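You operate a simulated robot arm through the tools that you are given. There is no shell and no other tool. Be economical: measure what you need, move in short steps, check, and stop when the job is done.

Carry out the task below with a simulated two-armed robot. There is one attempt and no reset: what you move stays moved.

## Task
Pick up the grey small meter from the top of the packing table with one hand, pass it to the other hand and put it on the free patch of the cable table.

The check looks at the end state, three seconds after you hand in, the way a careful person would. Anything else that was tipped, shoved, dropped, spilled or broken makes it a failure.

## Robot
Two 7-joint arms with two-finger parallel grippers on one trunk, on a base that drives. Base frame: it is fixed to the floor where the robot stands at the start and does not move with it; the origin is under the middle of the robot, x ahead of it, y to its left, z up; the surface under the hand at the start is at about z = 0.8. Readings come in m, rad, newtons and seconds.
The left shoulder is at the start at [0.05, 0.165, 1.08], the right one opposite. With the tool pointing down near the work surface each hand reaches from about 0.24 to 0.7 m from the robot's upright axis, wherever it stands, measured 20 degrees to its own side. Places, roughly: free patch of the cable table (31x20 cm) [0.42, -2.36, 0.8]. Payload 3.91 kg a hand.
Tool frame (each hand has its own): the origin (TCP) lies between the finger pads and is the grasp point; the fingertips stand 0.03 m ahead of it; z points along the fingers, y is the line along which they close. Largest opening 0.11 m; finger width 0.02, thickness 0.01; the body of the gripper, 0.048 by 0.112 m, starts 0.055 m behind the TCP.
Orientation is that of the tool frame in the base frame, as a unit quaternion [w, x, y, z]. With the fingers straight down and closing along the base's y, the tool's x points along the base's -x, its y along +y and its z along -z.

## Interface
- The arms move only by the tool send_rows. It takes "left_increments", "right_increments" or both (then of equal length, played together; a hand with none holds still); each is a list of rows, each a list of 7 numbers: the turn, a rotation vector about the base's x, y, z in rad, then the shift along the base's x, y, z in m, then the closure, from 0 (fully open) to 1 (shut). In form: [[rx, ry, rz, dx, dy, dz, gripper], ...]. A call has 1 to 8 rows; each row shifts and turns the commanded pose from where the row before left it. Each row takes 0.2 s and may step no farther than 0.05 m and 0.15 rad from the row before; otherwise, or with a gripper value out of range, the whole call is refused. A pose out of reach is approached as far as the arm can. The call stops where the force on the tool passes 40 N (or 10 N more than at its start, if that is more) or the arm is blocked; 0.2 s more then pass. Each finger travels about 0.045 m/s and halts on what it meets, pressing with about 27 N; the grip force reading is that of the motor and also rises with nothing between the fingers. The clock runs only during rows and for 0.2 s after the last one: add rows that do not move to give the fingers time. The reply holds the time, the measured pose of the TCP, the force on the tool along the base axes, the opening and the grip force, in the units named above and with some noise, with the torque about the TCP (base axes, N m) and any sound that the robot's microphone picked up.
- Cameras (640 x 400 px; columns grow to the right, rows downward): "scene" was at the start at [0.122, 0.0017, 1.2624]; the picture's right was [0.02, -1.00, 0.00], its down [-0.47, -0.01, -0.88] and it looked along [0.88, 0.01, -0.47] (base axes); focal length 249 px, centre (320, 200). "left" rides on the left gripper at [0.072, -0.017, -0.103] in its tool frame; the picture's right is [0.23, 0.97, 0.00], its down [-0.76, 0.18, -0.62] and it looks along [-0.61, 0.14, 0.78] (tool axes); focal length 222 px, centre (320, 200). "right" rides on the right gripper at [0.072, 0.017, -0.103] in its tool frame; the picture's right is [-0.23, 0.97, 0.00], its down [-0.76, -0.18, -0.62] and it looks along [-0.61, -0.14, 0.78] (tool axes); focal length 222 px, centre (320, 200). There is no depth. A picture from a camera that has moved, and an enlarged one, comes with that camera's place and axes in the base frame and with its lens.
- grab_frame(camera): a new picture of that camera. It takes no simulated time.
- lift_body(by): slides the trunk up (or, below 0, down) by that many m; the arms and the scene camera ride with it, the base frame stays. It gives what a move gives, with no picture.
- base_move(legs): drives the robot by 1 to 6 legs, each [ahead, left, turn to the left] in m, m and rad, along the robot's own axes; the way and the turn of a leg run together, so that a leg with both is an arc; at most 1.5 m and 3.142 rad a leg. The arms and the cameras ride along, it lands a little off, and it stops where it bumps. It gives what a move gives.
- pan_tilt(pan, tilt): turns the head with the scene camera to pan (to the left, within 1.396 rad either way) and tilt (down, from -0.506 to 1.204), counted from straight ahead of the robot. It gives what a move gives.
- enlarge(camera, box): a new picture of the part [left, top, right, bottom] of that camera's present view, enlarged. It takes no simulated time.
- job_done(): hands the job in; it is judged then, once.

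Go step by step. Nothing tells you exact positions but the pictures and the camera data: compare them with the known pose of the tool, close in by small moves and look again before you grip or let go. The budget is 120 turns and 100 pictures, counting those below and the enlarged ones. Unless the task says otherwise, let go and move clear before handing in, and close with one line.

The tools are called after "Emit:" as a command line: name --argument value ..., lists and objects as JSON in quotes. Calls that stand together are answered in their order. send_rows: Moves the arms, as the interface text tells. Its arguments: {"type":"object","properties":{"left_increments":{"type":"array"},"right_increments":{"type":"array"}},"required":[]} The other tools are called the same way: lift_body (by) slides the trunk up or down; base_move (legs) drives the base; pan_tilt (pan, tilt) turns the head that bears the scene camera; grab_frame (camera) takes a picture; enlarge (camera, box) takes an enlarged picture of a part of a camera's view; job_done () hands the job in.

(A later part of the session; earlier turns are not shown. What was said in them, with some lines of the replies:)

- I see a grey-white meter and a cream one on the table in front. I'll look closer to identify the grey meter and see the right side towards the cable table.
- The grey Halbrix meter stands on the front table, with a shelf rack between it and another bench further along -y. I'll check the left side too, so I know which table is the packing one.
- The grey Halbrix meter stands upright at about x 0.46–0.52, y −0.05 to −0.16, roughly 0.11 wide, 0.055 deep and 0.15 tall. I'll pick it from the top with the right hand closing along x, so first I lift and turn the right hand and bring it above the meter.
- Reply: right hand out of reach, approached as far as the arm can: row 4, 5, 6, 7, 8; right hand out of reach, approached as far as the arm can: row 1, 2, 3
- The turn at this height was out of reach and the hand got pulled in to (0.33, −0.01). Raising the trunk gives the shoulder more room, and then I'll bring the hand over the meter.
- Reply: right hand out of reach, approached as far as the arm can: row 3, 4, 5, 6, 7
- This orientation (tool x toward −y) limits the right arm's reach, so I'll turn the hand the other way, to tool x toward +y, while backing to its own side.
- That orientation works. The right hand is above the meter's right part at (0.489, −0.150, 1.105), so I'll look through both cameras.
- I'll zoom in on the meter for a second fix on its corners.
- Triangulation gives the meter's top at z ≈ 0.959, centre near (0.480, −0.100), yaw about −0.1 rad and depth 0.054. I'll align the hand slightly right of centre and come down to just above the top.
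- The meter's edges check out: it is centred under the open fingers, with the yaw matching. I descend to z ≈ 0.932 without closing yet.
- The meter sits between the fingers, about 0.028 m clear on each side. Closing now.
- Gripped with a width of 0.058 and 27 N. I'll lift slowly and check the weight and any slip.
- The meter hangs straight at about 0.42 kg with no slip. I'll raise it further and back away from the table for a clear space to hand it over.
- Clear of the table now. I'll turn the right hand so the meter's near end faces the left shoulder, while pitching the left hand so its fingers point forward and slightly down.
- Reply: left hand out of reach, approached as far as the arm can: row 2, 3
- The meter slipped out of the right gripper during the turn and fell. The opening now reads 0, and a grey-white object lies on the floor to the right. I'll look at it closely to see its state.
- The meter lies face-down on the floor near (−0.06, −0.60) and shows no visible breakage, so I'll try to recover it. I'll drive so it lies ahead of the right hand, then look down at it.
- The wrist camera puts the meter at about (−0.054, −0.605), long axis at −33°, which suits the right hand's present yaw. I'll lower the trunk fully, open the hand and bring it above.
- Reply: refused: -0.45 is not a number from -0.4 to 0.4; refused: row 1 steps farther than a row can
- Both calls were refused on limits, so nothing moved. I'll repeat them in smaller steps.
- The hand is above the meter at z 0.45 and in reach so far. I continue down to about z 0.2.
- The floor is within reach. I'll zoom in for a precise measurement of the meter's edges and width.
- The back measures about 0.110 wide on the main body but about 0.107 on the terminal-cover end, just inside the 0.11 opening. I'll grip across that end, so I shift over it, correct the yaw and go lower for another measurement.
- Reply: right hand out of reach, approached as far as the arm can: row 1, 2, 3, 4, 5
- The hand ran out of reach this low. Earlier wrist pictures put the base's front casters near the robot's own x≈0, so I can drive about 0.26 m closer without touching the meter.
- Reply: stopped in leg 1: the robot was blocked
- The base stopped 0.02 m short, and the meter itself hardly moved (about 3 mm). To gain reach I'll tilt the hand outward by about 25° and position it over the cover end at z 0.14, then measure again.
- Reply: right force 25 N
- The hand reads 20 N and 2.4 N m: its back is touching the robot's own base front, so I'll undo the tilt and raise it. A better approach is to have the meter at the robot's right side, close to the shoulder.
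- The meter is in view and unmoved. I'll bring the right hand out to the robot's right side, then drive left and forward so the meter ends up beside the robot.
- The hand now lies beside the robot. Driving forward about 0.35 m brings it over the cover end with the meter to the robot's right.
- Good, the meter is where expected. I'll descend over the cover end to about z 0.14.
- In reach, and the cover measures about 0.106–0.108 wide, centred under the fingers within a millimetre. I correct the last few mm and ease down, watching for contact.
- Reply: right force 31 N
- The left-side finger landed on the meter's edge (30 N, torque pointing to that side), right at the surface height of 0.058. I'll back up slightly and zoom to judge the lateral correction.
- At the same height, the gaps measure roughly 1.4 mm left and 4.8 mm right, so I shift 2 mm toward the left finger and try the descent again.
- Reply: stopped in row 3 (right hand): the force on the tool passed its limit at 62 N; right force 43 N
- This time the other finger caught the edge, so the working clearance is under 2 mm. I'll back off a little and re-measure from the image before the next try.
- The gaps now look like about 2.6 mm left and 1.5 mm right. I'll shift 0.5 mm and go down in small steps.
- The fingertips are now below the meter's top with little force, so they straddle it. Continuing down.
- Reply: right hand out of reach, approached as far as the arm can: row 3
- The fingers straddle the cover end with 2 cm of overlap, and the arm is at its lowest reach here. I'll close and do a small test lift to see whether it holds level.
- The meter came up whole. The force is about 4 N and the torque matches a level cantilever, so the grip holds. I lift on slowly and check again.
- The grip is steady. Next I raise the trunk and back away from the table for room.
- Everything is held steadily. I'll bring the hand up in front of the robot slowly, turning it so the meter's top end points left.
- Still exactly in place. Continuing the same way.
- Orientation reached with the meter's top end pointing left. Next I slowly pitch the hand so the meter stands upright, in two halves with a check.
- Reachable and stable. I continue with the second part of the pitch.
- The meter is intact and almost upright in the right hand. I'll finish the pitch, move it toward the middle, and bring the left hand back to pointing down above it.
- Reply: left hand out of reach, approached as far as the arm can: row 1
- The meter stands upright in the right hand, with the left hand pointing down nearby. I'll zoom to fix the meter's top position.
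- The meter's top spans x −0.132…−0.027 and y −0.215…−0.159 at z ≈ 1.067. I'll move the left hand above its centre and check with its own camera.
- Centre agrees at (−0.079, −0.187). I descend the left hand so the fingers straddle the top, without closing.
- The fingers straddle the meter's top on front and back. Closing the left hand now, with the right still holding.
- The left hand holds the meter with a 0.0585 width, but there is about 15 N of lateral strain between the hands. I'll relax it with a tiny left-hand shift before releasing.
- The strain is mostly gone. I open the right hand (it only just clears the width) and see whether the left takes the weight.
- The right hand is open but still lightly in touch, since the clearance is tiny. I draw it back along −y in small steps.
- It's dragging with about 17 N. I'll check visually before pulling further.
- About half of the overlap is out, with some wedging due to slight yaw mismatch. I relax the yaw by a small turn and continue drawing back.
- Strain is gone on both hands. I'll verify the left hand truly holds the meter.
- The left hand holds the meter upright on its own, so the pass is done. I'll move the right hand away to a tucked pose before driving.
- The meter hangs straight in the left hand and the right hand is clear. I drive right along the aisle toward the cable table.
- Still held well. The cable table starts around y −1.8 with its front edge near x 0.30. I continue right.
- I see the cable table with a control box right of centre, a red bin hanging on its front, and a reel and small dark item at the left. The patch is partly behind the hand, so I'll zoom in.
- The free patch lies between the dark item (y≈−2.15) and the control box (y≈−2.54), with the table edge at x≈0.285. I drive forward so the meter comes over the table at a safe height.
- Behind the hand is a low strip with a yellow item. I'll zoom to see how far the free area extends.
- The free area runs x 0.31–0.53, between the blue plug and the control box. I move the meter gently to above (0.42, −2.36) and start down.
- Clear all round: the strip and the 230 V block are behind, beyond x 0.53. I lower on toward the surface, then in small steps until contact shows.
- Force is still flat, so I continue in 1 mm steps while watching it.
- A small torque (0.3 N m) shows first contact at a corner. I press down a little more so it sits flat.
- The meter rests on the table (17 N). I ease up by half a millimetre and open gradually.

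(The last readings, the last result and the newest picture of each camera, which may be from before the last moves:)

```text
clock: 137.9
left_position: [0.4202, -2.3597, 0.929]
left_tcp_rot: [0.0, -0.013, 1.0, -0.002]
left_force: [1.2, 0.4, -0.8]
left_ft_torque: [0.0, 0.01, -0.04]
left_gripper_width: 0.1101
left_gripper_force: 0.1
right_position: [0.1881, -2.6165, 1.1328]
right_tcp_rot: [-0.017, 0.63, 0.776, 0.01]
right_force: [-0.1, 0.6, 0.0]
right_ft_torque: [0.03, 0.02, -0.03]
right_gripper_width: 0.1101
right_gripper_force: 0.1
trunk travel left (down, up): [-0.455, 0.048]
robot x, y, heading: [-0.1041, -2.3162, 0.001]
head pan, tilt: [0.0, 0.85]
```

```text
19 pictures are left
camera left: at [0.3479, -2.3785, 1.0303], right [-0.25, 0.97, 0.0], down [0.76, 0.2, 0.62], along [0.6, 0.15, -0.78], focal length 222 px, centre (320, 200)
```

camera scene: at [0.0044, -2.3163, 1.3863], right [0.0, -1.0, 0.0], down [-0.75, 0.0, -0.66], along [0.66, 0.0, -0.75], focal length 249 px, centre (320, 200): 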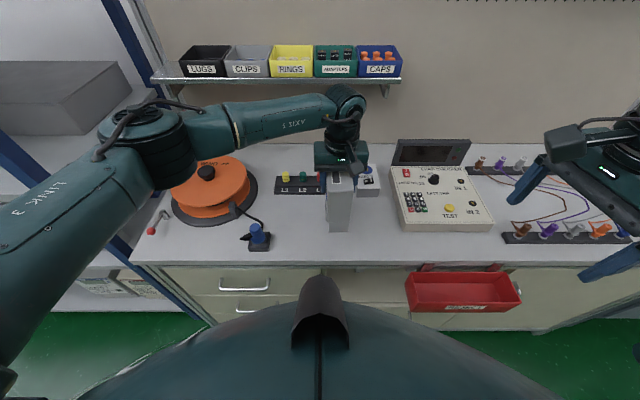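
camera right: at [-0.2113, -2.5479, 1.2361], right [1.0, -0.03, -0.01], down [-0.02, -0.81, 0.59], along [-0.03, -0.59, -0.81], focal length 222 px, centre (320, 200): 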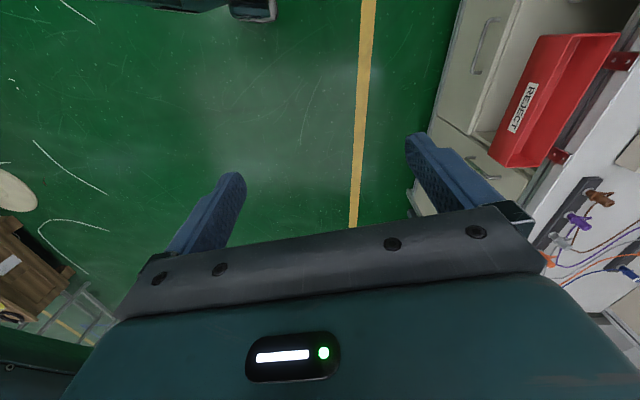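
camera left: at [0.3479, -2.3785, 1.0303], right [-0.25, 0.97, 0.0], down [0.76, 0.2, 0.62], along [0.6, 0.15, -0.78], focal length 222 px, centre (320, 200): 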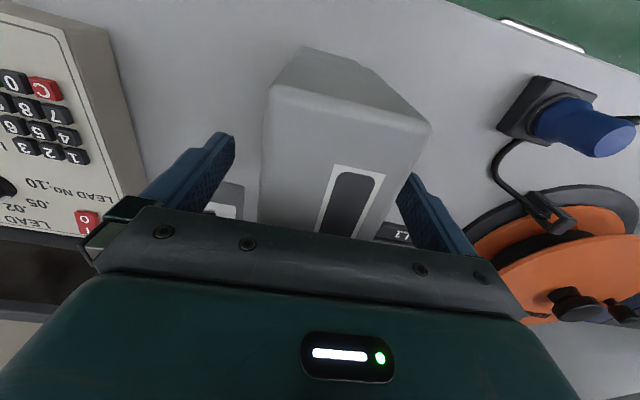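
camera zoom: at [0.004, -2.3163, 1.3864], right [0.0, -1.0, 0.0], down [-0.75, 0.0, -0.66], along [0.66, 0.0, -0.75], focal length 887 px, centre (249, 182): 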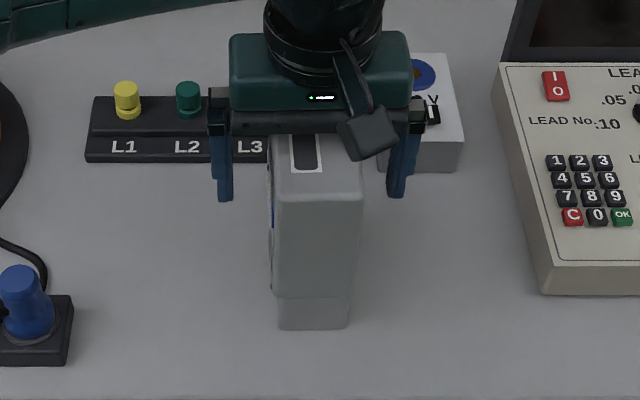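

The meter stands upright on its own with the fingers open and clear on both sides. I raise the left hand straight up and check.

Emit:
send_rows --left_increments '[[0, 0, 0, 0, 0, 0.015, 0], [0, 0, 0, 0, 0, 0.02, 0], [0, 0, 0, 0, 0, 0.03, 0], [0, 0, 0, 0, 0, 0.04, 0], [0, 0, 0, 0, 0, 0.04, 0], [0, 0, 0, 0, 0, 0.03, 0]]'

Emit:
base_move --legs '[[-0.35, 0, 0]]'

Emit:
pan_tilt --pan 0 --tilt 0.6

Emit:
grab_frame --camera "scene"

Emit:
enlarge --camera "scene" --box '[220, 150, 440, 290]'

```text
clock: 139.3
left_position: [0.419, -2.3592, 1.1037]
left_tcp_rot: [0.0, -0.012, 1.0, -0.001]
left_force: [0.2, 0.4, 0.8]
left_ft_torque: [-0.02, 0.0, 0.0]
left_gripper_width: 0.1103
left_gripper_force: 0.0
right_position: [0.1868, -2.6169, 1.1308]
right_tcp_rot: [-0.017, 0.63, 0.776, 0.011]
right_force: [-0.2, 0.7, -0.1]
right_ft_torque: [-0.02, 0.03, 0.01]
right_gripper_width: 0.1101
right_gripper_force: 0.1
trunk travel left (down, up): [-0.455, 0.048]
robot x, y, heading: [-0.1044, -2.3186, 0.0]
head pan, tilt: [0.0, 0.85]
```

```text
clock: 141.6
left_position: [0.068, -2.3606, 1.1039]
left_tcp_rot: [-0.001, -0.012, 1.0, -0.002]
left_force: [-0.4, 0.5, -0.2]
left_ft_torque: [0.05, 0.05, 0.01]
left_gripper_width: 0.1098
left_gripper_force: 0.1
right_position: [-0.1649, -2.6163, 1.1321]
right_tcp_rot: [-0.017, 0.632, 0.775, 0.01]
right_force: [-0.7, -0.4, 0.0]
right_ft_torque: [0.01, 0.01, 0.01]
right_gripper_width: 0.1103
right_gripper_force: 0.0
trunk travel left (down, up): [-0.455, 0.048]
robot x, y, heading: [-0.4568, -2.3176, -0.004]
head pan, tilt: [0.0, 0.85]
```

```text
clock: 142.4
left_position: [0.0677, -2.3591, 1.1023]
left_tcp_rot: [-0.001, -0.013, 1.0, -0.001]
left_force: [1.0, -0.7, -0.3]
left_ft_torque: [0.03, 0.01, 0.04]
left_gripper_width: 0.1099
left_gripper_force: 0.1
right_position: [-0.1639, -2.6177, 1.1324]
right_tcp_rot: [-0.018, 0.631, 0.775, 0.01]
right_force: [-0.1, 0.3, 0.1]
right_ft_torque: [-0.01, 0.01, -0.04]
right_gripper_width: 0.11
right_gripper_force: 0.0
trunk travel left (down, up): [-0.455, 0.048]
robot x, y, heading: [-0.4598, -2.3135, -0.001]
head pan, tilt: [0.0, 0.6]
```

```text
18 pictures are left
camera scene: at [-0.3375, -2.3166, 1.4072], right [0.0, -1.0, 0.0], down [-0.57, 0.0, -0.82], along [0.82, 0.0, -0.57], focal length 249 px, centre (320, 200)
```

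scene: 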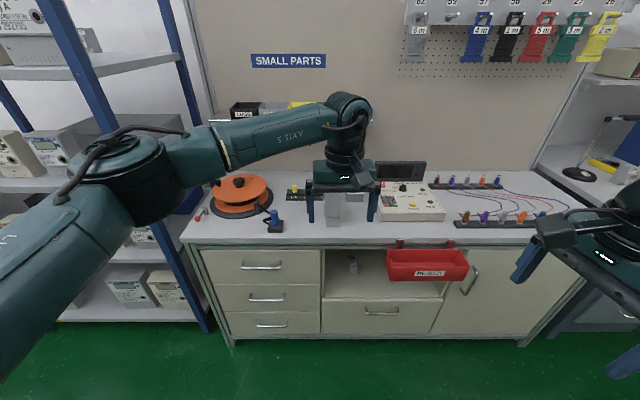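

```text
2.86 times, centred on (330, 220) of scene
camera zoom: at [-0.3375, -2.3166, 1.4072], right [0.0, -1.0, 0.0], down [-0.57, 0.0, -0.82], along [0.82, 0.0, -0.57], focal length 712 px, centre (291, 143)
```

zoom: 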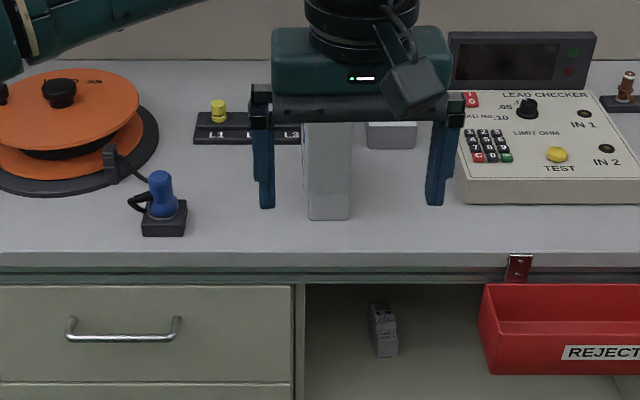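

The meter stands upright on the free patch at about (0.42, −2.36). Nothing around it looks disturbed, and both hands are empty and clear, so I'm handing in.

Emit:
job_done

```text
The job is handed in.
```

The grey meter was passed from the right hand to the left and now stands upright on the cable table's free patch, but I dropped it on the floor once before the hand-over. I picked it up again and saw no damage; its face was not checked up close afterwards.
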